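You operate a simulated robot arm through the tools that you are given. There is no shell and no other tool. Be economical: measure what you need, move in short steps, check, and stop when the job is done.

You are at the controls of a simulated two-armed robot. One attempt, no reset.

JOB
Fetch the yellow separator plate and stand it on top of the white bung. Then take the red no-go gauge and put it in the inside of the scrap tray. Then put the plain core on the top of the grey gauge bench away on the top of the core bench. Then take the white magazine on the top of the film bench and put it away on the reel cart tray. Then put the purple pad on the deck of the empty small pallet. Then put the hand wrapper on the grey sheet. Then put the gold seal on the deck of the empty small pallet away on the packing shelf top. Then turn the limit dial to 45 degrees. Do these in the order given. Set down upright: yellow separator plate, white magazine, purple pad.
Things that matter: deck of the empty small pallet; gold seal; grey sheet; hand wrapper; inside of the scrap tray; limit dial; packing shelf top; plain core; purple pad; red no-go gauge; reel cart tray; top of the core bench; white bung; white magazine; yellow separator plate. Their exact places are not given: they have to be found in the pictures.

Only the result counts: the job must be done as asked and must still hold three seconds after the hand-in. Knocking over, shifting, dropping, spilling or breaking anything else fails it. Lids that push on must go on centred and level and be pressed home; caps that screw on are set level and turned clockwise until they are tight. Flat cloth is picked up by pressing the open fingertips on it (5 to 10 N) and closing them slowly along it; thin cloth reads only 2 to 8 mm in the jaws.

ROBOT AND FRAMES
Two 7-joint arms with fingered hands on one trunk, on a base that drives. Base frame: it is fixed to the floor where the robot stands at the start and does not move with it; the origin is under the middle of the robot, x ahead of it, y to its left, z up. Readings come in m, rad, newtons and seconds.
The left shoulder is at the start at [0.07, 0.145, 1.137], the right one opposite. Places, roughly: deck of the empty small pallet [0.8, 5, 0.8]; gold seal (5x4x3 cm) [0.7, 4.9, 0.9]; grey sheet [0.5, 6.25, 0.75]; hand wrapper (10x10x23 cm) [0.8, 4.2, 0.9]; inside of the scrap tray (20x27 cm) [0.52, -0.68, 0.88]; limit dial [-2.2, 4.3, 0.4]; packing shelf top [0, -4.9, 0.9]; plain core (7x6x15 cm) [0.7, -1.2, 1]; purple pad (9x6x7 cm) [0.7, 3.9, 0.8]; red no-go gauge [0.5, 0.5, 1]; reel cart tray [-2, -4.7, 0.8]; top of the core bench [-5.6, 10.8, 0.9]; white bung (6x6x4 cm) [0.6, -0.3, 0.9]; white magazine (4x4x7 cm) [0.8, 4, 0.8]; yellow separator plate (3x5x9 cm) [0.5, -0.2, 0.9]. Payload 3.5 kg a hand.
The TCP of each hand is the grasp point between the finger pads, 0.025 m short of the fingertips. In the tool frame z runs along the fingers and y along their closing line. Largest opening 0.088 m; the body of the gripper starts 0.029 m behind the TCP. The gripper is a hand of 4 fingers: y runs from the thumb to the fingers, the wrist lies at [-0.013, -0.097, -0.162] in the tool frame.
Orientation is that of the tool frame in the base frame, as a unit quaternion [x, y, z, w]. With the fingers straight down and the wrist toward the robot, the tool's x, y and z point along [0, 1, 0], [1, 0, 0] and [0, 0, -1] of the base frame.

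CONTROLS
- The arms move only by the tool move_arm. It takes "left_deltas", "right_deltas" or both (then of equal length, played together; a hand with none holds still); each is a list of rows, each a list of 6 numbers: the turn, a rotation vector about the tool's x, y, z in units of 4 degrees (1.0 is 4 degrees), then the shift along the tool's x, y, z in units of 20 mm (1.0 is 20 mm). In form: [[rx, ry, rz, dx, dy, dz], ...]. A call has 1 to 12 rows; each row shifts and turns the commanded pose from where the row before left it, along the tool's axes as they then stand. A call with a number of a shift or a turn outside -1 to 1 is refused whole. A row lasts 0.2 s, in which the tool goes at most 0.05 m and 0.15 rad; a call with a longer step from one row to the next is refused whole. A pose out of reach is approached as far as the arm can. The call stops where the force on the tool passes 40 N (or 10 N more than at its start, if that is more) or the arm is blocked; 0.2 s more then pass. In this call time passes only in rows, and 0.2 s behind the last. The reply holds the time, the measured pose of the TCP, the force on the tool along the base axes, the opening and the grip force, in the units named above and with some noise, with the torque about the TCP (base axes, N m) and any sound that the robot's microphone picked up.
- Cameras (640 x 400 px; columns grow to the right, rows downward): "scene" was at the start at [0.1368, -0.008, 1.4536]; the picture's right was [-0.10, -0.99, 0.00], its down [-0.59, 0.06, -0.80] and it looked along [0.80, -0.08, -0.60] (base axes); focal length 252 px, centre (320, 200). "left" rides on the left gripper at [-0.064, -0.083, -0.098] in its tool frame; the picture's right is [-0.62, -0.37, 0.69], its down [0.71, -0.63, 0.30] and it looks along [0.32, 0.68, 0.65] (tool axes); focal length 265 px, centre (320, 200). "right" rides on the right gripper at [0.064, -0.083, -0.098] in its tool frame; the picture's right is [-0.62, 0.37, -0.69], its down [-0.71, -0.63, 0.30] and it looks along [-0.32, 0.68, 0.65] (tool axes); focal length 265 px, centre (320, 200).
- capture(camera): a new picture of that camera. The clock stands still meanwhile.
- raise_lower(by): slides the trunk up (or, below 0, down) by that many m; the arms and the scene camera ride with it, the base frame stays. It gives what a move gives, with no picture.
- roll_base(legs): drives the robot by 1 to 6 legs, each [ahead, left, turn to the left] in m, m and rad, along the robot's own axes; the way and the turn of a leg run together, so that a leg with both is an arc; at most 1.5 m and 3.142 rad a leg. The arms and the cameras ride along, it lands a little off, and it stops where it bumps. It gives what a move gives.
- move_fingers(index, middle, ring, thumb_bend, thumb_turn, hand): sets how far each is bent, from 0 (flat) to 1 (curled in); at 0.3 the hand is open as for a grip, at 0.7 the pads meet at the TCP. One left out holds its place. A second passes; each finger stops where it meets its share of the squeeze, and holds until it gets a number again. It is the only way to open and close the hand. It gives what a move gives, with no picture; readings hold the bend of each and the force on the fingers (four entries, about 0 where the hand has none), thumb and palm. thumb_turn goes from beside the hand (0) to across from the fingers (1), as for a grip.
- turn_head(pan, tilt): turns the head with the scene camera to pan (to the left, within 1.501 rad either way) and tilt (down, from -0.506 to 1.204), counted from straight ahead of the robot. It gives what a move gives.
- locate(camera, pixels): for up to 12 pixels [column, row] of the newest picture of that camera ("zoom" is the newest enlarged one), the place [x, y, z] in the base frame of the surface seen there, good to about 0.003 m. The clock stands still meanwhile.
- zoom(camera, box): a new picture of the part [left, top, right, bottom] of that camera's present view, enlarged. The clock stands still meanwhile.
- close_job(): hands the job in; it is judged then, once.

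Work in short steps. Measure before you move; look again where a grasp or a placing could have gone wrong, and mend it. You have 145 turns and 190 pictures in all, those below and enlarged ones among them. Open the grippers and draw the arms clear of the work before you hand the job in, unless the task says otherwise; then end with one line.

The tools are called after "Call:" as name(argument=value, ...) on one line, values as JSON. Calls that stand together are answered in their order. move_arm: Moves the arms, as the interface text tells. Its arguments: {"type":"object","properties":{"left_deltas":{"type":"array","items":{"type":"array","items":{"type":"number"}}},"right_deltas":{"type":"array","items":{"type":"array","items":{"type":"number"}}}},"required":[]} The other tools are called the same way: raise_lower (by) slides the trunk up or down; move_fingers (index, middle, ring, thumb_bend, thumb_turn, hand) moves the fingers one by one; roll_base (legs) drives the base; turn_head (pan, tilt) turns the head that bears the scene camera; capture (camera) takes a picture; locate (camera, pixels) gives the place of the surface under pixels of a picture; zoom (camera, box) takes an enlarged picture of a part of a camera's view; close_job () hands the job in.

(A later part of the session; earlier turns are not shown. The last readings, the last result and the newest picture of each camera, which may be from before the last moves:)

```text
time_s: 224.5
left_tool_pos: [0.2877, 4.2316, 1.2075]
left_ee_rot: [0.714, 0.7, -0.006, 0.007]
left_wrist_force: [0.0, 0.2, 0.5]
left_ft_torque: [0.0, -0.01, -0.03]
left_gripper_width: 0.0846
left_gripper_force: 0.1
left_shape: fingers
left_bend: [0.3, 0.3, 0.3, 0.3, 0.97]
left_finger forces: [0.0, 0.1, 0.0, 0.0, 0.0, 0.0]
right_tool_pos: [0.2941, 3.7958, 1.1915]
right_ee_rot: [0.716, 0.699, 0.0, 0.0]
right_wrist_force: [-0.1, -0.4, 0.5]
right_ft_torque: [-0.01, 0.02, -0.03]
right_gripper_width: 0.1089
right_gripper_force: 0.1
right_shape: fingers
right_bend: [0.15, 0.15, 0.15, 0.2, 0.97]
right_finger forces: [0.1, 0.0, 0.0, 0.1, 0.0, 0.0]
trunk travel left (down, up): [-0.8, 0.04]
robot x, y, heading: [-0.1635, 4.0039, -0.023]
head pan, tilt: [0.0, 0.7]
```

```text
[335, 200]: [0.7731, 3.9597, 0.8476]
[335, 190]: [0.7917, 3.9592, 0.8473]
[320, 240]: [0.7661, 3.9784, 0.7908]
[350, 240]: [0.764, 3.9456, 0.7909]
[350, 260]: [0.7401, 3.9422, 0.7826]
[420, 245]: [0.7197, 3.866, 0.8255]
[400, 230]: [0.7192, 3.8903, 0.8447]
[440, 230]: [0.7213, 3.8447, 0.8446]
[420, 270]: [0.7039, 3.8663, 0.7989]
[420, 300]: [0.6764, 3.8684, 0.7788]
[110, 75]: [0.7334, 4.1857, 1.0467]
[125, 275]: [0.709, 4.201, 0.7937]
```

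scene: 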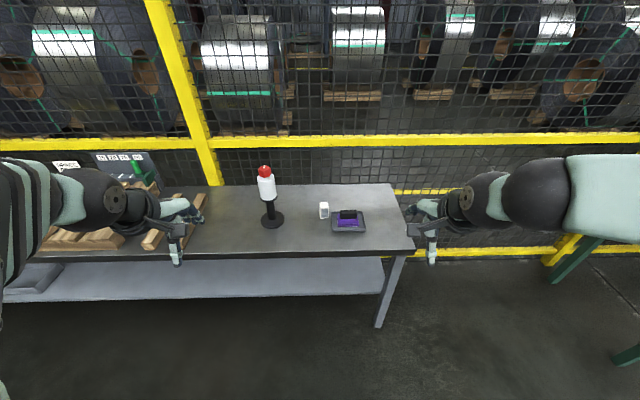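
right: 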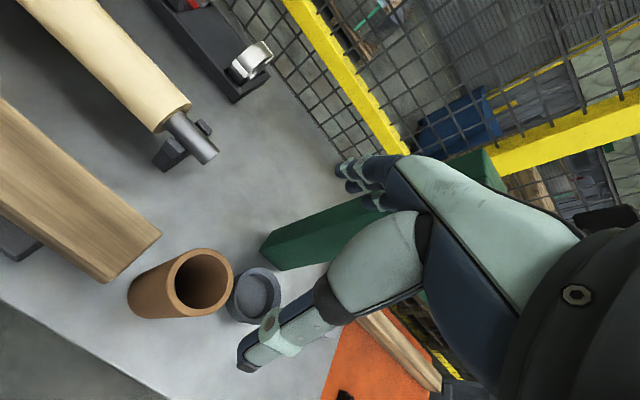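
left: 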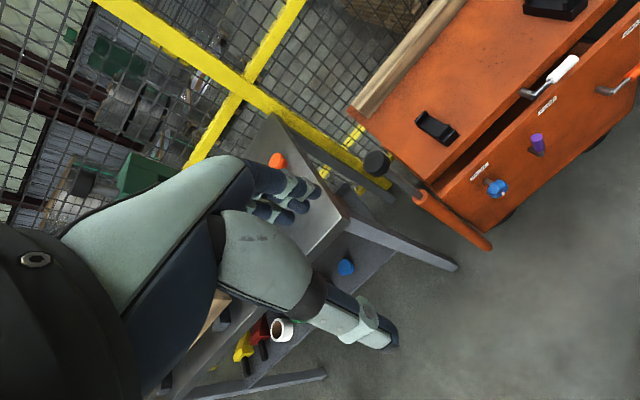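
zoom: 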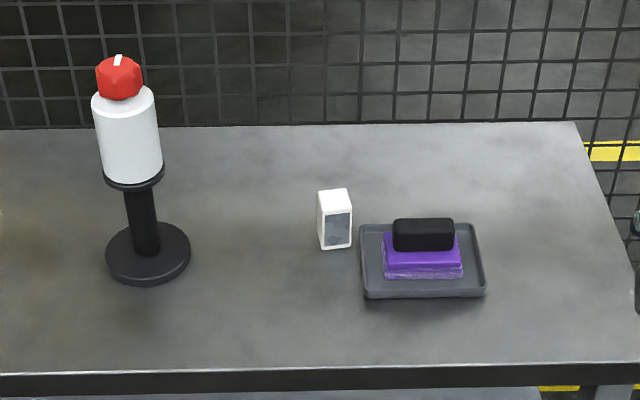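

Magazine at ≈(0.785,3.96), top 0.848; pad at (0.71,3.866); wrapper (0.735,4.195). Position the base for the right hand, lower the trunk, and reset fingers.

Call:
roll_base(legs=[[0, 0.15, 0.023], [0.28, 0, 0]])

Call:
raise_lower(by=-0.08)

Call:
move_fingers(hand="right", index=0.3, middle=0.3, ring=0.3, thumb_bend=0.3)

Call:
zoom(camera="scene", box=[240, 170, 440, 310])

Call:
capture(camera="right")

```text
time_s: 227.5
left_tool_pos: [0.5653, 4.3967, 1.2094]
left_ee_rot: [0.705, 0.709, -0.005, 0.008]
left_wrist_force: [-0.1, -0.4, -0.4]
left_ft_torque: [0.01, -0.04, -0.02]
left_gripper_width: 0.0845
left_gripper_force: 0.1
left_shape: fingers
left_bend: [0.3, 0.3, 0.3, 0.3, 0.97]
left_finger forces: [0.0, 0.0, 0.1, 0.1, 0.0, 0.1]
right_tool_pos: [0.5842, 3.9611, 1.1919]
right_ee_rot: [0.706, 0.708, 0.001, 0.001]
right_wrist_force: [0.3, -1.0, -0.3]
right_ft_torque: [0.0, -0.02, 0.01]
right_gripper_width: 0.109
right_gripper_force: 0.0
right_shape: fingers
right_bend: [0.15, 0.15, 0.15, 0.2, 0.97]
right_finger forces: [0.1, 0.1, 0.0, 0.0, 0.0, 0.0]
trunk travel left (down, up): [-0.8, 0.04]
robot x, y, heading: [0.1243, 4.1571, 0.002]
head pan, tilt: [0.0, 0.7]
```

```text
time_s: 228.6
left_tool_pos: [0.5664, 4.3957, 1.1301]
left_ee_rot: [0.706, 0.708, -0.007, 0.007]
left_wrist_force: [-0.2, -0.1, -0.2]
left_ft_torque: [0.01, 0.03, 0.0]
left_gripper_width: 0.0845
left_gripper_force: 0.0
left_shape: fingers
left_bend: [0.3, 0.3, 0.3, 0.3, 0.97]
left_finger forces: [0.0, 0.0, 0.1, 0.0, 0.0, 0.0]
right_tool_pos: [0.5859, 3.9606, 1.112]
right_ee_rot: [0.707, 0.707, 0.0, -0.001]
right_wrist_force: [-0.5, -0.8, -0.3]
right_ft_torque: [-0.03, 0.0, -0.02]
right_gripper_width: 0.1091
right_gripper_force: 0.0
right_shape: fingers
right_bend: [0.15, 0.15, 0.15, 0.2, 0.97]
right_finger forces: [0.0, 0.0, 0.0, 0.0, 0.1, 0.1]
trunk travel left (down, up): [-0.72, 0.12]
robot x, y, heading: [0.1257, 4.1562, 0.0]
head pan, tilt: [0.0, 0.7]
```

```text
time_s: 229.6
left_tool_pos: [0.5679, 4.3961, 1.1289]
left_ee_rot: [0.705, 0.709, -0.008, 0.007]
left_wrist_force: [-0.5, 0.5, -0.3]
left_ft_torque: [0.02, 0.02, -0.02]
left_gripper_width: 0.0843
left_gripper_force: 0.1
left_shape: fingers
left_bend: [0.3, 0.3, 0.3, 0.3, 0.97]
left_finger forces: [0.1, 0.0, 0.0, 0.0, 0.1, 0.0]
right_tool_pos: [0.5868, 3.961, 1.1109]
right_ee_rot: [0.707, 0.708, 0.001, 0.0]
right_wrist_force: [0.5, -0.7, -0.4]
right_ft_torque: [-0.02, 0.01, 0.01]
right_gripper_width: 0.0852
right_gripper_force: 0.2
right_shape: fingers
right_bend: [0.3, 0.3, 0.3, 0.3, 0.97]
right_finger forces: [0.0, 0.0, 0.1, 0.1, 0.0, 0.0]
trunk travel left (down, up): [-0.72, 0.12]
robot x, y, heading: [0.1219, 4.1562, -0.001]
head pan, tilt: [0.0, 0.7]
```

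```text
2.86 times, centred on (340, 240) of scene
```

zoom: 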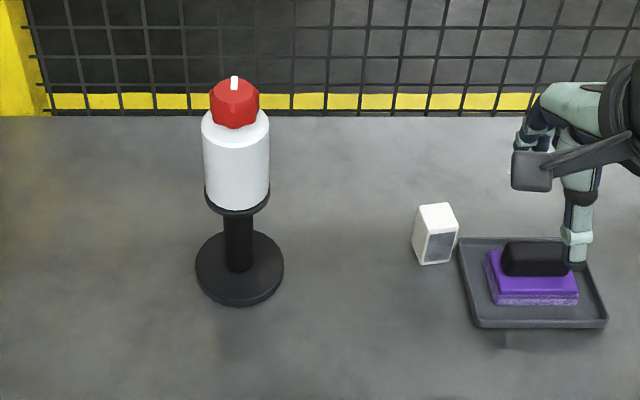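

```text
122 pictures are left
```

right: 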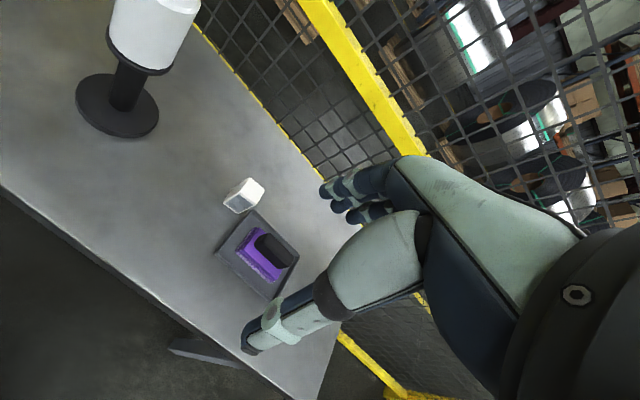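

Call:
zoom(camera="right", box=[200, 160, 320, 310])

Call:
locate(camera="right", pixels=[[253, 186], [245, 180], [261, 190], [250, 194], [240, 202], [232, 206], [270, 250], [255, 270], [250, 220]])

```text
2.67 times, centred on (260, 235) of right
```

zoom: 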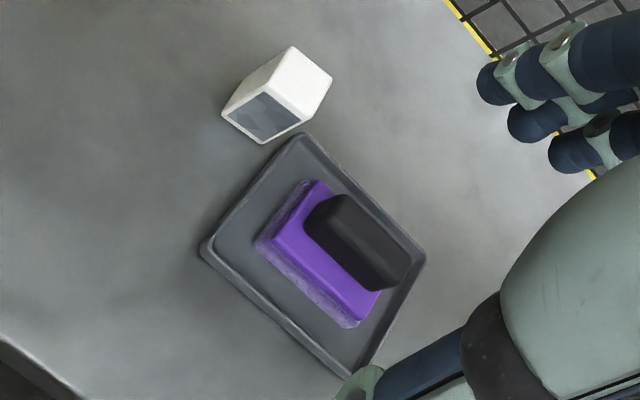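

```text
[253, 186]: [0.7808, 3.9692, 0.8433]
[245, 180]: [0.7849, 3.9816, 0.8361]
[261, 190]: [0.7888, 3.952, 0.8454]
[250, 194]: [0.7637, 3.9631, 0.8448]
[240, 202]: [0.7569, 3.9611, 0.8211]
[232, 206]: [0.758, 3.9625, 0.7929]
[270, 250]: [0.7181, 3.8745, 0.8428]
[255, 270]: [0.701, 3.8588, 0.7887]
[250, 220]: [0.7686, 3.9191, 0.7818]
```

Call:
locate(camera="zoom", pixels=[[291, 52], [326, 78], [301, 115], [268, 92], [297, 83], [240, 122], [262, 140], [300, 120], [325, 200], [395, 285], [315, 225], [400, 260]])

```text
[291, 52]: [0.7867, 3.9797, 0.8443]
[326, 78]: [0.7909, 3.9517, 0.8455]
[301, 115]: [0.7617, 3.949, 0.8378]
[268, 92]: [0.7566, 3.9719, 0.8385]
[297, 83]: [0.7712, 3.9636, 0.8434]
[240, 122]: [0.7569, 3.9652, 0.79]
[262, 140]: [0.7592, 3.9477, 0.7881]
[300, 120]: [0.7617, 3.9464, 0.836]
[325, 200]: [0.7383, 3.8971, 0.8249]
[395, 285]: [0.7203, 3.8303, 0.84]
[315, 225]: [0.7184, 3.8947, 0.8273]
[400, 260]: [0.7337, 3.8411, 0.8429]
```

Magazine centre ≈(0.774,3.963), yaw ≈+8°. Move over it at z≈0.93, then yaw the tool.

Call:
move_arm(right_deltas=[[0, 0, 0, 0.01, 0.935, 0.9], [0, 0, 0, 0.01, 0.935, 0.9], [0, 0, 0, 0.01, 0.935, 0.9], [0, 0, 0, 0.01, 0.935, 0.9], [0, 0, 0, 0.01, 0.935, 0.9], [0, 0, 0, 0.01, 0.935, 0.9], [0, 0, 0, 0.01, 0.935, 0.9], [0, 0, 0, 0.01, 0.935, 0.9], [0, 0, 0, 0.01, 0.935, 0.8], [0, 0, 0, 0.01, 0.935, 0], [0, 0, -1, 0, 0, 0], [0, 0, -1, 0, 0, 0]])

Call:
capture(camera="right")

Call:
zoom(camera="scene", box=[240, 170, 440, 310])

```text
time_s: 232.2
left_tool_pos: [0.5673, 4.395, 1.129]
left_ee_rot: [0.705, 0.709, -0.007, 0.006]
left_wrist_force: [1.1, 1.0, -0.2]
left_ft_torque: [0.01, 0.01, 0.01]
left_gripper_width: 0.0844
left_gripper_force: 0.0
left_shape: fingers
left_bend: [0.3, 0.3, 0.3, 0.3, 0.97]
left_finger forces: [0.0, 0.0, 0.0, 0.0, 0.0, 0.1]
right_tool_pos: [0.7732, 3.9629, 0.9512]
right_ee_rot: [0.655, 0.756, -0.001, -0.001]
right_wrist_force: [-0.3, 0.5, 0.7]
right_ft_torque: [0.02, 0.01, 0.01]
right_gripper_width: 0.0851
right_gripper_force: 0.1
right_shape: fingers
right_bend: [0.3, 0.3, 0.3, 0.3, 0.97]
right_finger forces: [0.0, 0.0, 0.0, 0.0, 0.0, 0.0]
trunk travel left (down, up): [-0.72, 0.12]
robot x, y, heading: [0.1274, 4.1546, 0.002]
head pan, tilt: [0.0, 0.7]
```

```text
120 pictures are left
```

right: 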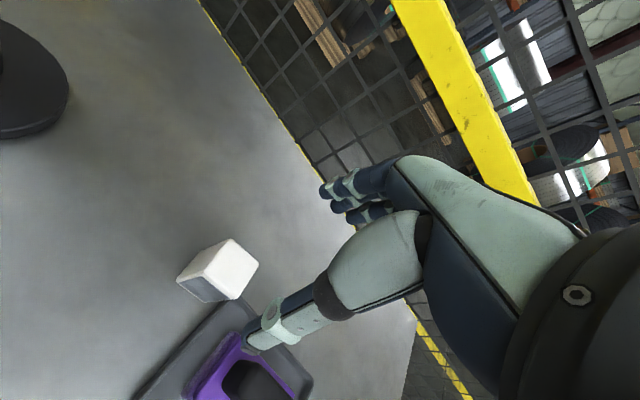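

```text
2.86 times, centred on (340, 240) of scene
```

zoom: 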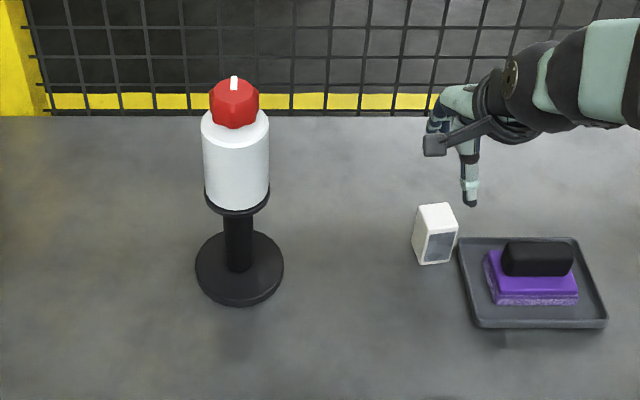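

Aligned (magazine top at (228,268), predicted (232,268)). Descend to 0.826 and grip.

Call:
move_arm(right_deltas=[[0, 0, 0, 0, 0, 1], [0, 0, 0, 0, 0, 1], [0, 0, 0, 0, 0, 1], [0, 0, 0, 0, 0, 1], [0, 0, 0, 0, 0, 1], [0, 0, 0, 0, 0, 1], [0, 0, 0, 0, 0, 0.2]])

Call:
capture(camera="right")

```text
time_s: 233.8
left_tool_pos: [0.5679, 4.3965, 1.1277]
left_ee_rot: [0.706, 0.708, -0.007, 0.007]
left_wrist_force: [-0.2, -0.2, 0.0]
left_ft_torque: [0.02, 0.01, 0.03]
left_gripper_width: 0.0843
left_gripper_force: 0.1
left_shape: fingers
left_bend: [0.3, 0.3, 0.3, 0.3, 0.97]
left_finger forces: [0.1, 0.0, 0.0, 0.0, 0.0, 0.0]
right_tool_pos: [0.7734, 3.9629, 0.828]
right_ee_rot: [0.655, 0.755, -0.001, -0.001]
right_wrist_force: [0.7, 0.1, 0.6]
right_ft_torque: [0.0, 0.02, 0.02]
right_gripper_width: 0.0852
right_gripper_force: 0.1
right_shape: fingers
right_bend: [0.3, 0.3, 0.3, 0.3, 0.97]
right_finger forces: [0.1, 0.0, 0.0, 0.0, 0.0, 0.1]
trunk travel left (down, up): [-0.72, 0.12]
robot x, y, heading: [0.1245, 4.1569, 0.004]
head pan, tilt: [0.0, 0.7]
```

```text
118 pictures are left
```

right: 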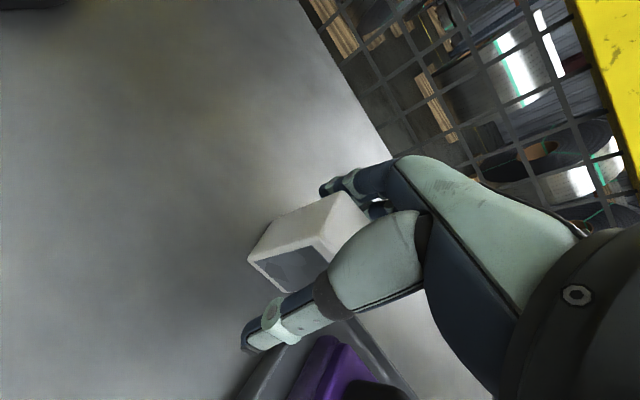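

Call:
move_fingers(hand="right", index=0.7, middle=0.7, ring=0.6, thumb_bend=0.7)

Call:
move_arm(right_deltas=[[0, 0, 0, 0, 0, -0.5], [0, 0, 0, 0, 0, -0.8], [0, 0, 0, 0, 0, -1], [0, 0, 0, 0, 0, -1]])

Call:
zoom(camera="right", box=[200, 150, 400, 350])

```text
time_s: 234.8
left_tool_pos: [0.5671, 4.3965, 1.1295]
left_ee_rot: [0.705, 0.709, -0.007, 0.007]
left_wrist_force: [-0.7, 1.0, -0.3]
left_ft_torque: [0.03, -0.01, 0.0]
left_gripper_width: 0.0845
left_gripper_force: 0.0
left_shape: fingers
left_bend: [0.3, 0.3, 0.3, 0.3, 0.97]
left_finger forces: [0.0, 0.0, 0.0, 0.1, 0.0, 0.0]
right_tool_pos: [0.7729, 3.9651, 0.8282]
right_ee_rot: [0.655, 0.755, 0.0, 0.0]
right_wrist_force: [0.4, 0.4, 0.3]
right_ft_torque: [-0.03, -0.05, 0.02]
right_gripper_width: 0.0288
right_gripper_force: 12.7
right_shape: fingers
right_bend: [0.59, 0.62, 0.6, 0.56, 0.96]
right_finger forces: [6.5, 6.4, 0.1, 0.0, 12.3, 0.0]
trunk travel left (down, up): [-0.72, 0.12]
robot x, y, heading: [0.1246, 4.1555, 0.007]
head pan, tilt: [0.0, 0.7]
```

```text
time_s: 235.8
left_tool_pos: [0.5676, 4.3973, 1.1297]
left_ee_rot: [0.705, 0.709, -0.007, 0.007]
left_wrist_force: [0.1, 0.8, 0.8]
left_ft_torque: [0.0, -0.01, 0.02]
left_gripper_width: 0.0844
left_gripper_force: 0.1
left_shape: fingers
left_bend: [0.3, 0.3, 0.3, 0.3, 0.97]
left_finger forces: [0.1, 0.1, 0.0, 0.1, 0.1, 0.0]
right_tool_pos: [0.7733, 3.9633, 0.8931]
right_ee_rot: [0.656, 0.755, 0.0, 0.0]
right_wrist_force: [1.1, -0.1, -1.6]
right_ft_torque: [-0.02, 0.02, -0.03]
right_gripper_width: 0.0288
right_gripper_force: 12.0
right_shape: fingers
right_bend: [0.59, 0.62, 0.6, 0.56, 0.96]
right_finger forces: [6.5, 5.7, 0.1, 0.1, 12.2, 0.0]
trunk travel left (down, up): [-0.72, 0.12]
robot x, y, heading: [0.1255, 4.1547, -0.0]
head pan, tilt: [0.0, 0.7]
```

```text
2.00 times, centred on (300, 250) of right
```

zoom: 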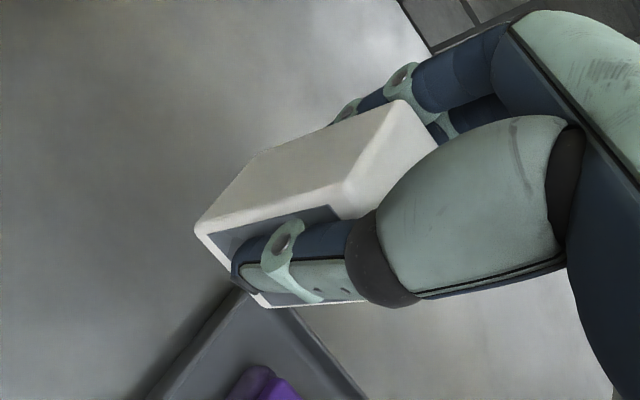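

Magazine held upright. Raise, un-yaw, retract.

Call:
move_arm(right_deltas=[[0, 0, 1, 0, 0, -1], [0, 0, 1, 0, 0, -1], [0, 0, 0, 0, 0, -1], [0, 0, 0, 0, 0, -1], [0, 0, 0, 0, 0, -1], [0, 0, 0, 0, 0, -1], [0, 0, 0, 0, 0, -1], [0, 0, 0, 0, 0, -1], [0, 0, 0, 0, 0, -1], [0, 0, 0, 0, 0, -1], [0, 0, 0, 0, -1, 0], [0, 0, 0, 0, -1, 0]])

Call:
move_arm(right_deltas=[[0, 0, 0, 0, -1, 0], [0, 0, 0, 0, -1, 0], [0, 0, 0, 0, -1, 0], [0, 0, 0, 0, -1, 0], [0, 0, 0, 0, -1, 0], [0, 0, 0, 0, -1, 0]])

Call:
roll_base(legs=[[-0.22, 0, 0], [0, -1.2, 0], [-0.4, 0, 0], [0, -1.5, 0], [0, -1.5, 0], [0, -1.5, 0]])

Call:
turn_head(pan=-1.4, tilt=0.3)

Call:
capture(camera="scene")

```text
time_s: 238.4
left_tool_pos: [0.5674, 4.3962, 1.129]
left_ee_rot: [0.706, 0.708, -0.007, 0.007]
left_wrist_force: [0.8, 0.6, -0.3]
left_ft_torque: [0.0, 0.03, 0.01]
left_gripper_width: 0.0843
left_gripper_force: 0.0
left_shape: fingers
left_bend: [0.3, 0.3, 0.3, 0.3, 0.97]
left_finger forces: [0.0, 0.1, 0.0, 0.0, 0.0, 0.0]
right_tool_pos: [0.732, 3.9634, 1.0934]
right_ee_rot: [0.707, 0.708, 0.0, 0.0]
right_wrist_force: [-0.3, 0.7, -1.3]
right_ft_torque: [0.01, -0.02, 0.02]
right_gripper_width: 0.029
right_gripper_force: 12.4
right_shape: fingers
right_bend: [0.59, 0.62, 0.6, 0.56, 0.96]
right_finger forces: [6.5, 5.7, 0.0, 0.0, 12.2, 0.0]
trunk travel left (down, up): [-0.72, 0.12]
robot x, y, heading: [0.1279, 4.1491, -0.003]
head pan, tilt: [0.0, 0.7]
```

```text
time_s: 239.8
left_tool_pos: [0.566, 4.3959, 1.1273]
left_ee_rot: [0.705, 0.709, -0.007, 0.008]
left_wrist_force: [-0.4, -0.4, -0.1]
left_ft_torque: [0.0, -0.04, -0.02]
left_gripper_width: 0.0845
left_gripper_force: 0.1
left_shape: fingers
left_bend: [0.3, 0.3, 0.3, 0.3, 0.97]
left_finger forces: [0.0, 0.1, 0.0, 0.0, 0.1, 0.1]
right_tool_pos: [0.611, 3.962, 1.0933]
right_ee_rot: [0.706, 0.708, -0.001, -0.001]
right_wrist_force: [0.9, 0.1, -2.4]
right_ft_torque: [-0.01, -0.01, 0.03]
right_gripper_width: 0.0288
right_gripper_force: 11.8
right_shape: fingers
right_bend: [0.59, 0.63, 0.6, 0.56, 0.96]
right_finger forces: [6.5, 5.8, 0.0, 0.0, 12.1, 0.0]
trunk travel left (down, up): [-0.72, 0.12]
robot x, y, heading: [0.1252, 4.1563, -0.0]
head pan, tilt: [0.0, 0.7]
```

```text
time_s: 270.4
left_tool_pos: [-0.1863, -1.3099, 1.1287]
left_ee_rot: [0.715, 0.699, -0.007, 0.007]
left_wrist_force: [0.6, 0.1, 0.5]
left_ft_torque: [0.01, -0.02, -0.01]
left_gripper_width: 0.0844
left_gripper_force: 0.0
left_shape: fingers
left_bend: [0.3, 0.3, 0.3, 0.3, 0.97]
left_finger forces: [0.1, 0.1, 0.1, 0.1, 0.0, 0.1]
right_tool_pos: [-0.1524, -1.7447, 1.0943]
right_ee_rot: [0.716, 0.698, -0.001, 0.0]
right_wrist_force: [-0.7, 0.1, -1.5]
right_ft_torque: [-0.03, -0.02, 0.01]
right_gripper_width: 0.0289
right_gripper_force: 12.6
right_shape: fingers
right_bend: [0.59, 0.63, 0.6, 0.56, 0.96]
right_finger forces: [6.4, 5.6, 0.0, 0.0, 11.9, 0.1]
trunk travel left (down, up): [-0.72, 0.12]
robot x, y, heading: [-0.6359, -1.5388, -0.025]
head pan, tilt: [0.0, 0.7]
```

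```text
time_s: 271.9
left_tool_pos: [-0.1864, -1.3107, 1.1276]
left_ee_rot: [0.715, 0.699, -0.007, 0.006]
left_wrist_force: [-0.1, 0.1, 0.5]
left_ft_torque: [0.0, 0.03, -0.01]
left_gripper_width: 0.0845
left_gripper_force: 0.1
left_shape: fingers
left_bend: [0.3, 0.3, 0.3, 0.3, 0.97]
left_finger forces: [0.0, 0.1, 0.1, 0.0, 0.0, 0.0]
right_tool_pos: [-0.1524, -1.745, 1.093]
right_ee_rot: [0.716, 0.698, -0.001, -0.001]
right_wrist_force: [0.4, 0.2, -1.3]
right_ft_torque: [0.0, -0.04, 0.0]
right_gripper_width: 0.0285
right_gripper_force: 11.6
right_shape: fingers
right_bend: [0.59, 0.63, 0.6, 0.56, 0.96]
right_finger forces: [6.5, 5.6, 0.1, 0.0, 12.0, 0.0]
trunk travel left (down, up): [-0.72, 0.12]
robot x, y, heading: [-0.6384, -1.5426, -0.028]
head pan, tilt: [-1.4, 0.3]
```

```text
116 pictures are left
```

scene: 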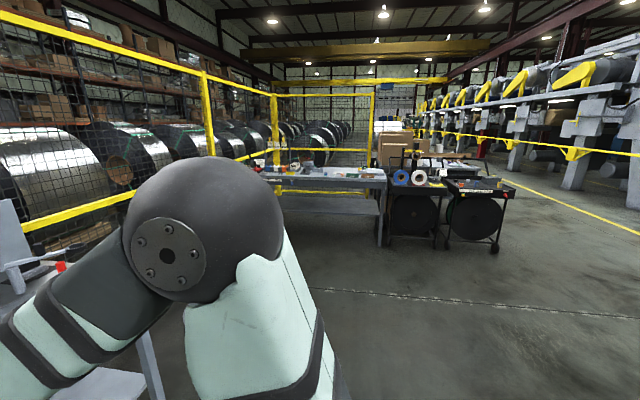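

Call:
zoom(camera="scene", box=[260, 110, 520, 260])

Call:
locate(camera="zoom", pixels=[[150, 155], [250, 180], [300, 170], [390, 165], [360, 190], [440, 185], [560, 175], [590, 195], [460, 310], [570, 340], [250, 265], [390, 140]])

```text
2.46 times, centred on (390, 185) of scene
```

zoom: 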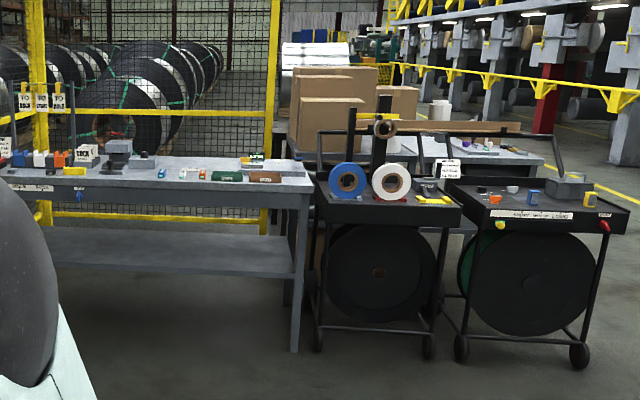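

```text
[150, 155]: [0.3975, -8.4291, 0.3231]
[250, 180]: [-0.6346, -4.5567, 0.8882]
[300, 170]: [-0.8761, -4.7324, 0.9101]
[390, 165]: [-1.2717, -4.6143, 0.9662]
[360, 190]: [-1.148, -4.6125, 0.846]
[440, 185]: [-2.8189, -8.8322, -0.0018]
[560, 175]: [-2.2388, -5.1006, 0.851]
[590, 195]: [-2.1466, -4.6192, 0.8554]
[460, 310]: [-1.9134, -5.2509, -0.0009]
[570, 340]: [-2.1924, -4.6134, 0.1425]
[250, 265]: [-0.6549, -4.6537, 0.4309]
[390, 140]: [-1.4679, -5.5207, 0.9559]
```

Right cart ≈(-2.0,-4.7) is the reel cart candidate. Turn to face −y and approach.

Call:
roll_base(legs=[[0, 0, -1.545], [0.95, -0.65, 0], [0.95, -0.65, 0]])

Call:
turn_head(pan=0.0, tilt=0.5)

Call:
capture(camera="scene")

Call:
zoom(camera="scene", box=[200, 130, 440, 290])

```text
time_s: 287.0
left_tool_pos: [-1.6534, -3.9068, 1.1288]
left_ee_rot: [1.0, 0.009, -0.01, 0.0]
left_wrist_force: [-0.2, 1.3, 0.4]
left_ft_torque: [-0.03, 0.0, 0.0]
left_gripper_width: 0.0842
left_gripper_force: 0.0
left_shape: fingers
left_bend: [0.3, 0.3, 0.3, 0.3, 0.97]
left_finger forces: [0.0, 0.1, 0.1, 0.1, 0.0, 0.0]
right_tool_pos: [-2.0861, -3.9581, 1.0941]
right_ee_rot: [1.0, 0.008, 0.0, 0.001]
right_wrist_force: [-0.1, 0.2, -1.3]
right_ft_torque: [-0.04, -0.03, -0.02]
right_gripper_width: 0.0284
right_gripper_force: 11.7
right_shape: fingers
right_bend: [0.59, 0.63, 0.6, 0.56, 0.96]
right_finger forces: [6.2, 5.4, 0.0, 0.1, 11.5, 0.1]
trunk travel left (down, up): [-0.72, 0.12]
robot x, y, heading: [-1.9042, -3.4658, -1.558]
head pan, tilt: [-1.4, 0.3]
```

```text
time_s: 288.5
left_tool_pos: [-1.6526, -3.9072, 1.1288]
left_ee_rot: [1.0, 0.01, -0.009, 0.0]
left_wrist_force: [0.0, 0.2, -0.2]
left_ft_torque: [-0.02, 0.03, 0.02]
left_gripper_width: 0.0844
left_gripper_force: 0.0
left_shape: fingers
left_bend: [0.3, 0.3, 0.3, 0.3, 0.97]
left_finger forces: [0.0, 0.0, 0.1, 0.0, 0.1, 0.1]
right_tool_pos: [-2.0867, -3.9588, 1.0925]
right_ee_rot: [1.0, 0.009, 0.0, 0.0]
right_wrist_force: [0.3, 1.1, -1.3]
right_ft_torque: [0.0, -0.02, 0.03]
right_gripper_width: 0.0285
right_gripper_force: 11.6
right_shape: fingers
right_bend: [0.59, 0.63, 0.6, 0.56, 0.96]
right_finger forces: [6.1, 5.2, 0.1, 0.0, 11.5, 0.0]
trunk travel left (down, up): [-0.72, 0.12]
robot x, y, heading: [-1.9003, -3.4624, -1.554]
head pan, tilt: [0.0, 0.499]
```

```text
114 pictures are left
```

scene: 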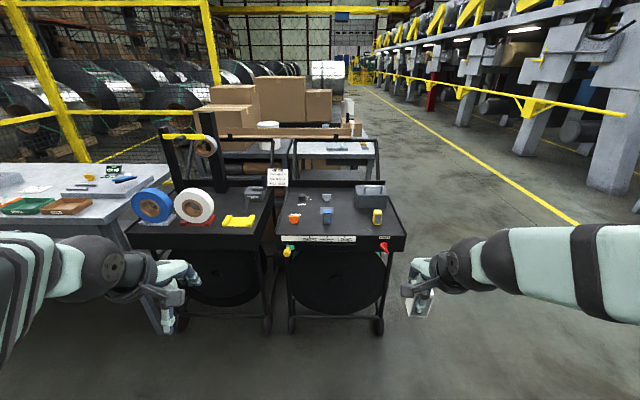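

```text
2.50 times, centred on (320, 210) of scene
```

zoom: 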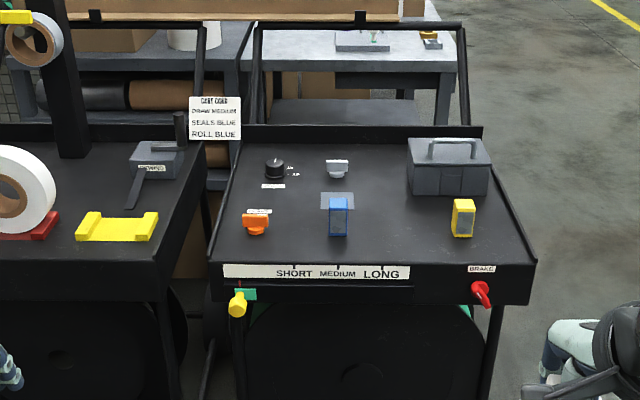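

Call:
locate(camera="zoom", pixels=[[400, 225], [400, 245], [400, 190], [338, 200], [338, 230], [463, 205], [463, 235], [425, 180], [255, 220], [230, 245], [515, 245], [375, 150]])

```text
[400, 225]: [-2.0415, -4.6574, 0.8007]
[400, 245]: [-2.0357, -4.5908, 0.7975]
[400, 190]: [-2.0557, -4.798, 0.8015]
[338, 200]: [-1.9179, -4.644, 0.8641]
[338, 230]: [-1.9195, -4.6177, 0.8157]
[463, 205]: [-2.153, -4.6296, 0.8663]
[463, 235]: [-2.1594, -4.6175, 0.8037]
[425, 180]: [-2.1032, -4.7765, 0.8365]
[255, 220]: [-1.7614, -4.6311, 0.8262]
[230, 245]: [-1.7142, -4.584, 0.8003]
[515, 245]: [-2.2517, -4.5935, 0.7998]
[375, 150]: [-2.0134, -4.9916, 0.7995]
```

Free spot (-2.035,-4.645) on tray (z 0.80) between blue and yellow magazines. Drive forward 0.55.

Call:
roll_base(legs=[[0.55, 0, -0.015]])

Call:
capture(camera="right")

```text
time_s: 291.7
left_tool_pos: [-1.6527, -4.4667, 1.1292]
left_ee_rot: [1.0, 0.004, -0.01, 0.0]
left_wrist_force: [-0.1, -0.3, 0.1]
left_ft_torque: [0.02, 0.02, -0.01]
left_gripper_width: 0.0843
left_gripper_force: 0.1
left_shape: fingers
left_bend: [0.3, 0.3, 0.3, 0.3, 0.97]
left_finger forces: [0.0, 0.0, 0.0, 0.0, 0.1, 0.0]
right_tool_pos: [-2.0856, -4.5154, 1.0938]
right_ee_rot: [1.0, 0.004, 0.0, -0.001]
right_wrist_force: [-0.3, 0.7, -1.6]
right_ft_torque: [0.0, 0.01, -0.01]
right_gripper_width: 0.0282
right_gripper_force: 11.4
right_shape: fingers
right_bend: [0.59, 0.63, 0.6, 0.56, 0.96]
right_finger forces: [6.2, 5.2, 0.1, 0.1, 11.4, 0.0]
trunk travel left (down, up): [-0.72, 0.12]
robot x, y, heading: [-1.8965, -4.0264, -1.569]
head pan, tilt: [0.0, 0.499]
```

```text
112 pictures are left
```

right: 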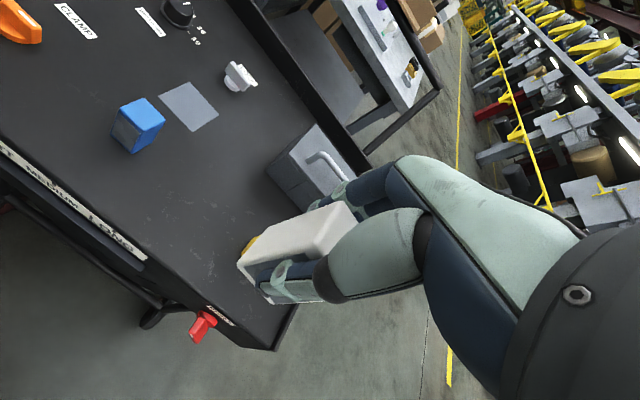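

Call:
move_arm(right_deltas=[[0, 0, 0, 0.36, 0.92, 0], [0, 0, 0, 0.36, 0.92, 0], [0, 0, 0, 0.36, 0.92, 0.9], [0, 0, 0, 0.36, 0.92, 0.9], [0, 0, 0, 0.36, 0.92, 0.9], [0, 0, 0, 0.36, 0.92, 0.9], [0, 0, 0, 0.34, 0.92, 0.9], [0, 0, 0, 0, 0, 0.9], [0, 0, 0, 0, 0, 0.9], [0, 0, 0, 0, 0, 0.9], [0, 0, 0, 0, 0, 0.9]])

Call:
capture(camera="right")

Call:
zoom(camera="scene", box=[240, 160, 480, 320])

```text
time_s: 294.1
left_tool_pos: [-1.6529, -4.4678, 1.1286]
left_ee_rot: [1.0, 0.005, -0.01, 0.001]
left_wrist_force: [-0.5, 1.1, -0.3]
left_ft_torque: [0.04, -0.03, -0.01]
left_gripper_width: 0.0844
left_gripper_force: 0.1
left_shape: fingers
left_bend: [0.3, 0.3, 0.3, 0.3, 0.97]
left_finger forces: [0.0, 0.0, 0.0, 0.0, 0.0, 0.0]
right_tool_pos: [-2.0343, -4.6423, 0.9318]
right_ee_rot: [1.0, 0.003, -0.001, -0.001]
right_wrist_force: [0.4, 0.4, -1.5]
right_ft_torque: [-0.01, -0.01, -0.01]
right_gripper_width: 0.028
right_gripper_force: 11.2
right_shape: fingers
right_bend: [0.6, 0.63, 0.6, 0.56, 0.96]
right_finger forces: [6.2, 5.2, 0.0, 0.0, 11.3, 0.0]
trunk travel left (down, up): [-0.72, 0.12]
robot x, y, heading: [-1.8973, -4.0286, -1.566]
head pan, tilt: [0.0, 0.499]
```

```text
111 pictures are left
```

right: 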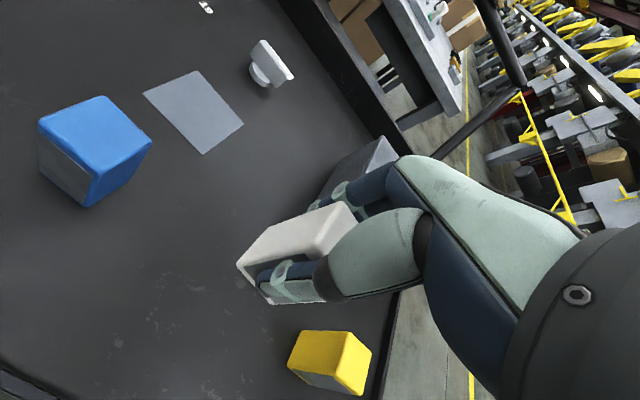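

```text
2.50 times, centred on (360, 240) of scene
```

zoom: 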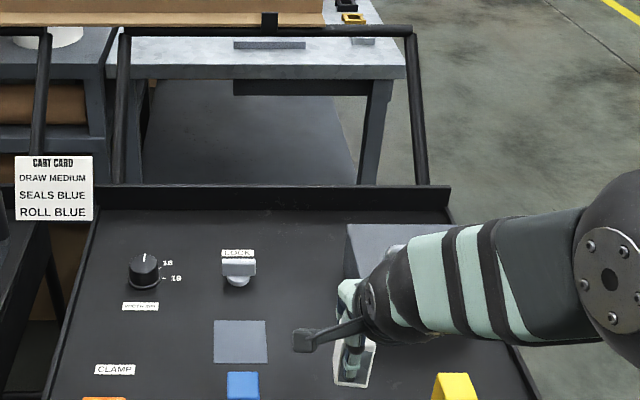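

Call:
zoom(camera="right", box=[220, 180, 380, 320])

Call:
locate(camera="zoom", pixels=[[75, 235], [130, 180], [200, 150], [325, 100], [250, 100], [150, 215], [270, 170], [75, 250], [150, 340]])

```text
2.86 times, centred on (300, 250) of right
```

zoom: 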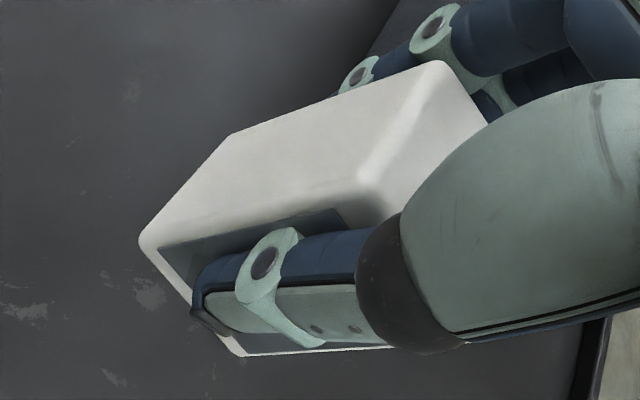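

```text
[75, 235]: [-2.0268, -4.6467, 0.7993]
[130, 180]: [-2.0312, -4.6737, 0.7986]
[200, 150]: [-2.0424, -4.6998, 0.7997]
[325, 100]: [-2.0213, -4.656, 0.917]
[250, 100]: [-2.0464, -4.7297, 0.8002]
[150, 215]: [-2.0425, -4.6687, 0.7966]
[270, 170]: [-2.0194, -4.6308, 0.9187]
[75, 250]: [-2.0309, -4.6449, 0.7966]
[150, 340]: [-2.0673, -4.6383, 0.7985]
```

Call:
locate(camera="zoom", pixels=[[148, 238], [190, 188], [232, 142], [330, 105], [430, 72], [320, 190], [240, 350], [185, 285]])

```text
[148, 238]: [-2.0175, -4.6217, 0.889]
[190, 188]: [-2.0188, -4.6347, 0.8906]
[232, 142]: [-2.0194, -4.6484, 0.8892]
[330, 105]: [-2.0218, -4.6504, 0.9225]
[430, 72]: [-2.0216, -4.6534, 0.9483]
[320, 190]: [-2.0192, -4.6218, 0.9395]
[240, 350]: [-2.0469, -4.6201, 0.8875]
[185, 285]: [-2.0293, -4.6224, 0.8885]
```

Bottom is level at z≈0.888. Descend ~80 mm, then feel for contact.

Call:
move_arm(right_deltas=[[0, 0, 0, 0, 0, 1], [0, 0, 0, 0, 0, 1], [0, 0, 0, 0, 0, 1], [0, 0, 0, 0, 0, 0.9], [0, 0, 0, 0, 0, 0.15], [0, 0, 0, 0, 0, 0.1], [0, 0, 0, 0, 0, 0]])

Call:
move_arm(right_deltas=[[0, 0, 0, 0, 0, 0.08], [0, 0, 0, 0, 0, 0.08], [0, 0, 0, 0, 0, 0]])

```text
time_s: 295.7
left_tool_pos: [-1.6517, -4.4688, 1.1283]
left_ee_rot: [1.0, 0.004, -0.01, 0.0]
left_wrist_force: [0.3, 0.1, 0.0]
left_ft_torque: [-0.01, 0.02, -0.04]
left_gripper_width: 0.0842
left_gripper_force: 0.1
left_shape: fingers
left_bend: [0.3, 0.3, 0.3, 0.3, 0.97]
left_finger forces: [0.1, 0.0, 0.0, 0.1, 0.0, 0.1]
right_tool_pos: [-2.0335, -4.6424, 0.8474]
right_ee_rot: [1.0, 0.004, 0.0, 0.001]
right_wrist_force: [0.5, -0.4, -0.6]
right_ft_torque: [0.01, 0.03, -0.01]
right_gripper_width: 0.0281
right_gripper_force: 11.2
right_shape: fingers
right_bend: [0.6, 0.63, 0.6, 0.56, 0.95]
right_finger forces: [6.2, 5.3, 0.0, 0.1, 11.6, 0.1]
trunk travel left (down, up): [-0.72, 0.12]
robot x, y, heading: [-1.896, -4.0253, -1.568]
head pan, tilt: [0.0, 0.499]
```

```text
time_s: 296.5
left_tool_pos: [-1.6517, -4.467, 1.1293]
left_ee_rot: [1.0, 0.005, -0.011, 0.0]
left_wrist_force: [0.6, 0.1, -0.6]
left_ft_torque: [0.0, 0.0, -0.02]
left_gripper_width: 0.0844
left_gripper_force: 0.1
left_shape: fingers
left_bend: [0.3, 0.3, 0.3, 0.3, 0.97]
left_finger forces: [0.1, 0.1, 0.0, 0.0, 0.0, 0.0]
right_tool_pos: [-2.0332, -4.6421, 0.8479]
right_ee_rot: [1.0, 0.003, 0.0, 0.002]
right_wrist_force: [1.6, -0.3, 7.1]
right_ft_torque: [-0.11, 0.05, -0.01]
right_gripper_width: 0.0282
right_gripper_force: 12.5
right_shape: fingers
right_bend: [0.6, 0.63, 0.6, 0.56, 0.95]
right_finger forces: [6.5, 6.3, 0.1, 0.1, 12.4, 0.0]
trunk travel left (down, up): [-0.72, 0.12]
robot x, y, heading: [-1.8951, -4.0237, -1.568]
head pan, tilt: [0.0, 0.499]
```

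Contact at 7 N. Release in stages and retreat.

Call:
move_fingers(hand="right", index=0.5, middle=0.5, ring=0.5, thumb_bend=0.47)

Call:
move_fingers(hand="right", index=0.32, middle=0.32, ring=0.32, thumb_bend=0.3)

Call:
move_arm(right_deltas=[[0, 0, 0, 0, 0, -0.4], [0, 0, 0, 0, 0, -0.8], [0, 0, 0, 0, 0, -1], [0, 0, 0, 0, 0, -1], [0, 0, 0, 0, 0, -1], [0, 0, 0, 0, 0, -1], [0, 0, 0, 0, 0, -1], [0, 0, 0, 0, 0, -1], [0, 0, 0, 0, 0, -1], [0, 0, 0, 0, 0, -1], [0, 0, 0, 0, 0, -1], [0, 0, 0, 0, 0, -1]])

Call:
capture(camera="right")

```text
time_s: 297.5
left_tool_pos: [-1.651, -4.4676, 1.1302]
left_ee_rot: [1.0, 0.005, -0.01, 0.0]
left_wrist_force: [-0.5, -0.3, 0.2]
left_ft_torque: [0.0, 0.02, 0.0]
left_gripper_width: 0.0843
left_gripper_force: 0.1
left_shape: fingers
left_bend: [0.3, 0.3, 0.3, 0.3, 0.97]
left_finger forces: [0.0, 0.1, 0.1, 0.0, 0.0, 0.1]
right_tool_pos: [-2.034, -4.643, 0.8463]
right_ee_rot: [1.0, 0.003, 0.0, -0.001]
right_wrist_force: [-0.8, -0.4, -0.7]
right_ft_torque: [0.01, -0.03, -0.01]
right_gripper_width: 0.0446
right_gripper_force: 0.1
right_shape: fingers
right_bend: [0.5, 0.5, 0.5, 0.47, 0.97]
right_finger forces: [0.0, 0.0, 0.0, 0.1, 0.0, 0.0]
trunk travel left (down, up): [-0.72, 0.12]
robot x, y, heading: [-1.8948, -4.0245, -1.567]
head pan, tilt: [0.0, 0.499]
```

```text
time_s: 298.5
left_tool_pos: [-1.6517, -4.4684, 1.1286]
left_ee_rot: [1.0, 0.006, -0.01, 0.0]
left_wrist_force: [-0.3, -0.5, 0.3]
left_ft_torque: [0.0, 0.01, -0.04]
left_gripper_width: 0.0845
left_gripper_force: 0.1
left_shape: fingers
left_bend: [0.3, 0.3, 0.3, 0.3, 0.97]
left_finger forces: [0.0, 0.1, 0.0, 0.0, 0.1, 0.0]
right_tool_pos: [-2.0334, -4.6432, 0.8459]
right_ee_rot: [1.0, 0.004, 0.0, -0.001]
right_wrist_force: [0.3, -0.2, 0.0]
right_ft_torque: [0.0, -0.03, 0.01]
right_gripper_width: 0.0823
right_gripper_force: 0.1
right_shape: fingers
right_bend: [0.32, 0.32, 0.32, 0.3, 0.97]
right_finger forces: [0.1, 0.0, 0.0, 0.0, 0.0, 0.0]
trunk travel left (down, up): [-0.72, 0.12]
robot x, y, heading: [-1.8927, -4.0251, -1.571]
head pan, tilt: [0.0, 0.499]
```

```text
time_s: 301.1
left_tool_pos: [-1.6523, -4.4679, 1.1295]
left_ee_rot: [1.0, 0.005, -0.009, 0.001]
left_wrist_force: [-0.1, 1.1, 0.3]
left_ft_torque: [-0.02, 0.02, 0.0]
left_gripper_width: 0.0841
left_gripper_force: 0.0
left_shape: fingers
left_bend: [0.3, 0.3, 0.3, 0.3, 0.97]
left_finger forces: [0.0, 0.0, 0.0, 0.0, 0.0, 0.0]
right_tool_pos: [-2.0343, -4.6441, 1.0708]
right_ee_rot: [1.0, 0.003, 0.0, 0.0]
right_wrist_force: [0.0, -0.1, 0.9]
right_ft_torque: [-0.02, 0.0, 0.01]
right_gripper_width: 0.0824
right_gripper_force: 0.1
right_shape: fingers
right_bend: [0.32, 0.32, 0.32, 0.3, 0.97]
right_finger forces: [0.0, 0.0, 0.0, 0.1, 0.0, 0.0]
trunk travel left (down, up): [-0.72, 0.12]
robot x, y, heading: [-1.8933, -4.0208, -1.564]
head pan, tilt: [0.0, 0.499]
```

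```text
108 pictures are left
```

right: 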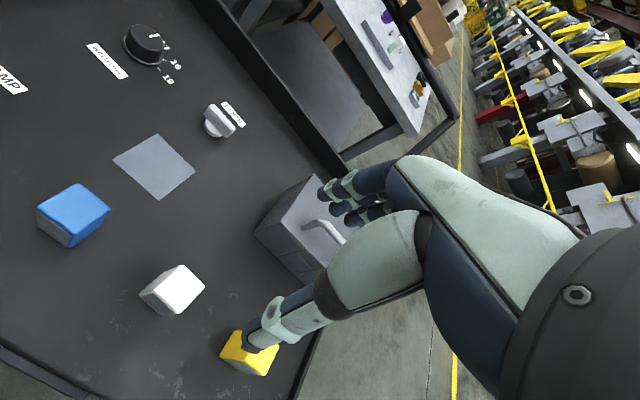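

Magazine stands on the cart tray. Retract the hand and drive back toward the film bench.

Call:
move_arm(right_deltas=[[0, 0, 0, 0, -1, 0], [0, 0, 0, 0, -1, 0], [0, 0, 0, 0, -1, 0], [0, 0, 0, 0, -1, 0], [0, 0, 0, 0, -1, 0], [0, 0, 0, 0, -1, 0], [0, 0, 0, 0, -0.6, 0]])

Call:
roll_base(legs=[[-0.6, 0, 0], [0, 0, 1.567], [1.35, 0, 0], [0, 1.5, 0], [0, 1.5, 0], [0, 1.5, 0]])

```text
time_s: 302.7
left_tool_pos: [-1.6515, -4.4662, 1.1296]
left_ee_rot: [1.0, 0.006, -0.01, 0.0]
left_wrist_force: [-0.3, -0.2, 0.0]
left_ft_torque: [0.01, -0.01, -0.03]
left_gripper_width: 0.0843
left_gripper_force: 0.2
left_shape: fingers
left_bend: [0.3, 0.3, 0.3, 0.3, 0.97]
left_finger forces: [0.0, 0.0, 0.0, 0.0, 0.0, 0.1]
right_tool_pos: [-2.0341, -4.5127, 1.071]
right_ee_rot: [1.0, 0.004, 0.0, 0.0]
right_wrist_force: [-0.7, 0.1, -0.3]
right_ft_torque: [0.02, -0.01, 0.0]
right_gripper_width: 0.0825
right_gripper_force: 0.1
right_shape: fingers
right_bend: [0.32, 0.32, 0.32, 0.3, 0.97]
right_finger forces: [0.0, 0.0, 0.0, 0.1, 0.0, 0.1]
trunk travel left (down, up): [-0.72, 0.12]
robot x, y, heading: [-1.8951, -4.0249, -1.562]
head pan, tilt: [0.0, 0.499]
```

```text
time_s: 337.3
left_tool_pos: [-0.309, 1.337, 1.1289]
left_ee_rot: [0.695, 0.719, -0.006, 0.007]
left_wrist_force: [-0.8, -0.4, 0.3]
left_ft_torque: [0.0, -0.01, -0.03]
left_gripper_width: 0.0846
left_gripper_force: 0.0
left_shape: fingers
left_bend: [0.3, 0.3, 0.3, 0.3, 0.97]
left_finger forces: [0.1, 0.0, 0.0, 0.0, 0.0, 0.0]
right_tool_pos: [-0.2544, 0.9557, 1.07]
right_ee_rot: [0.696, 0.718, 0.0, 0.0]
right_wrist_force: [0.8, -0.2, -0.2]
right_ft_torque: [0.02, 0.04, -0.01]
right_gripper_width: 0.0823
right_gripper_force: 0.0
right_shape: fingers
right_bend: [0.32, 0.32, 0.32, 0.3, 0.97]
right_finger forces: [0.0, 0.0, 0.1, 0.0, 0.1, 0.1]
trunk travel left (down, up): [-0.72, 0.12]
robot x, y, heading: [-0.739, 1.0854, 0.035]
head pan, tilt: [0.0, 0.499]
```

Call:
roll_base(legs=[[0.55, 0, -0.035], [0, 1.0, 0], [0, 1.0, 0], [0.26, 0, 0], [0, 0.98, 0]])

Call:
turn_head(pan=0.2, tilt=0.7)

Call:
capture(camera="scene")

Call:
capture(camera="right")

```text
time_s: 356.1
left_tool_pos: [0.6142, 4.2652, 1.1294]
left_ee_rot: [0.718, 0.696, -0.007, 0.007]
left_wrist_force: [1.1, -0.1, -0.8]
left_ft_torque: [0.03, 0.02, 0.02]
left_gripper_width: 0.0846
left_gripper_force: 0.2
left_shape: fingers
left_bend: [0.3, 0.3, 0.3, 0.3, 0.97]
left_finger forces: [0.0, 0.0, 0.1, 0.0, 0.0, 0.1]
right_tool_pos: [0.6425, 3.8806, 1.0709]
right_ee_rot: [0.719, 0.695, -0.001, 0.0]
right_wrist_force: [0.4, -0.6, 0.4]
right_ft_torque: [-0.03, 0.01, -0.03]
right_gripper_width: 0.0824
right_gripper_force: 0.1
right_shape: fingers
right_bend: [0.32, 0.32, 0.32, 0.3, 0.97]
right_finger forces: [0.0, 0.1, 0.0, 0.1, 0.1, 0.0]
trunk travel left (down, up): [-0.72, 0.12]
robot x, y, heading: [0.161, 4.0398, -0.037]
head pan, tilt: [0.0, 0.499]
```

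```text
time_s: 356.9
left_tool_pos: [0.6152, 4.2661, 1.1294]
left_ee_rot: [0.719, 0.695, -0.007, 0.008]
left_wrist_force: [1.0, -0.1, -0.9]
left_ft_torque: [0.01, -0.02, 0.02]
left_gripper_width: 0.0845
left_gripper_force: 0.1
left_shape: fingers
left_bend: [0.3, 0.3, 0.3, 0.3, 0.97]
left_finger forces: [0.0, 0.0, 0.0, 0.0, 0.1, 0.0]
right_tool_pos: [0.6421, 3.8812, 1.0691]
right_ee_rot: [0.72, 0.694, 0.0, -0.001]
right_wrist_force: [0.0, 0.0, 0.3]
right_ft_torque: [0.01, 0.01, 0.0]
right_gripper_width: 0.0825
right_gripper_force: 0.0
right_shape: fingers
right_bend: [0.32, 0.32, 0.32, 0.3, 0.97]
right_finger forces: [0.0, 0.0, 0.0, 0.1, 0.1, 0.1]
trunk travel left (down, up): [-0.72, 0.12]
robot x, y, heading: [0.1613, 4.0427, -0.032]
head pan, tilt: [0.201, 0.7]
```

```text
107 pictures are left
```

scene: 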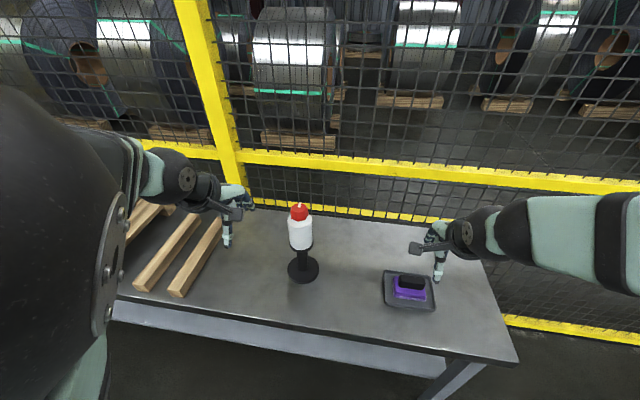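

```text
106 pictures are left
```

right: 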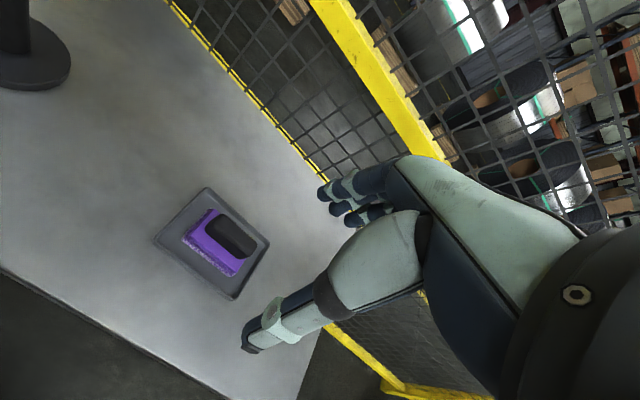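

Call:
zoom(camera="right", box=[140, 170, 290, 310])

Call:
locate(camera="zoom", pixels=[[295, 215], [330, 200], [360, 255], [440, 340], [460, 300], [390, 230], [410, 330], [370, 320], [300, 330], [430, 380], [200, 300], [390, 280]])

```text
2.86 times, centred on (215, 240) of right
```

zoom: 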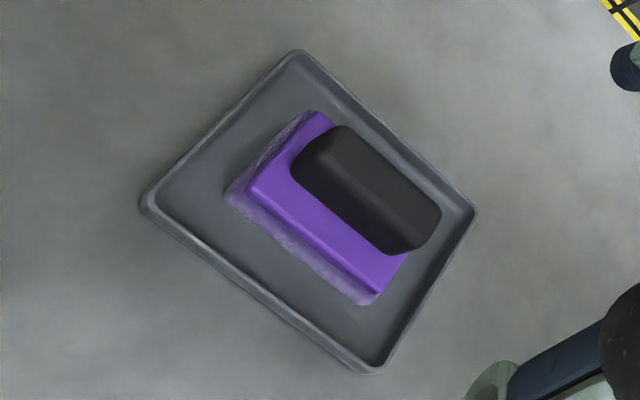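

```text
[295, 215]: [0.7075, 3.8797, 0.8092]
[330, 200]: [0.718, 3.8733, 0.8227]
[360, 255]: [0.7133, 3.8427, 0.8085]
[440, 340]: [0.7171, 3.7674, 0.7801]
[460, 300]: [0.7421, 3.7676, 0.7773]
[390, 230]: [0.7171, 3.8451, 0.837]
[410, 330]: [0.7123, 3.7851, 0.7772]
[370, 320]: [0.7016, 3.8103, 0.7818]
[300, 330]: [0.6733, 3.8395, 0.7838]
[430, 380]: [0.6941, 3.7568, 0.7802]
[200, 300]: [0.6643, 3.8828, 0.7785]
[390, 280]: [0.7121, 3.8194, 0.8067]
```

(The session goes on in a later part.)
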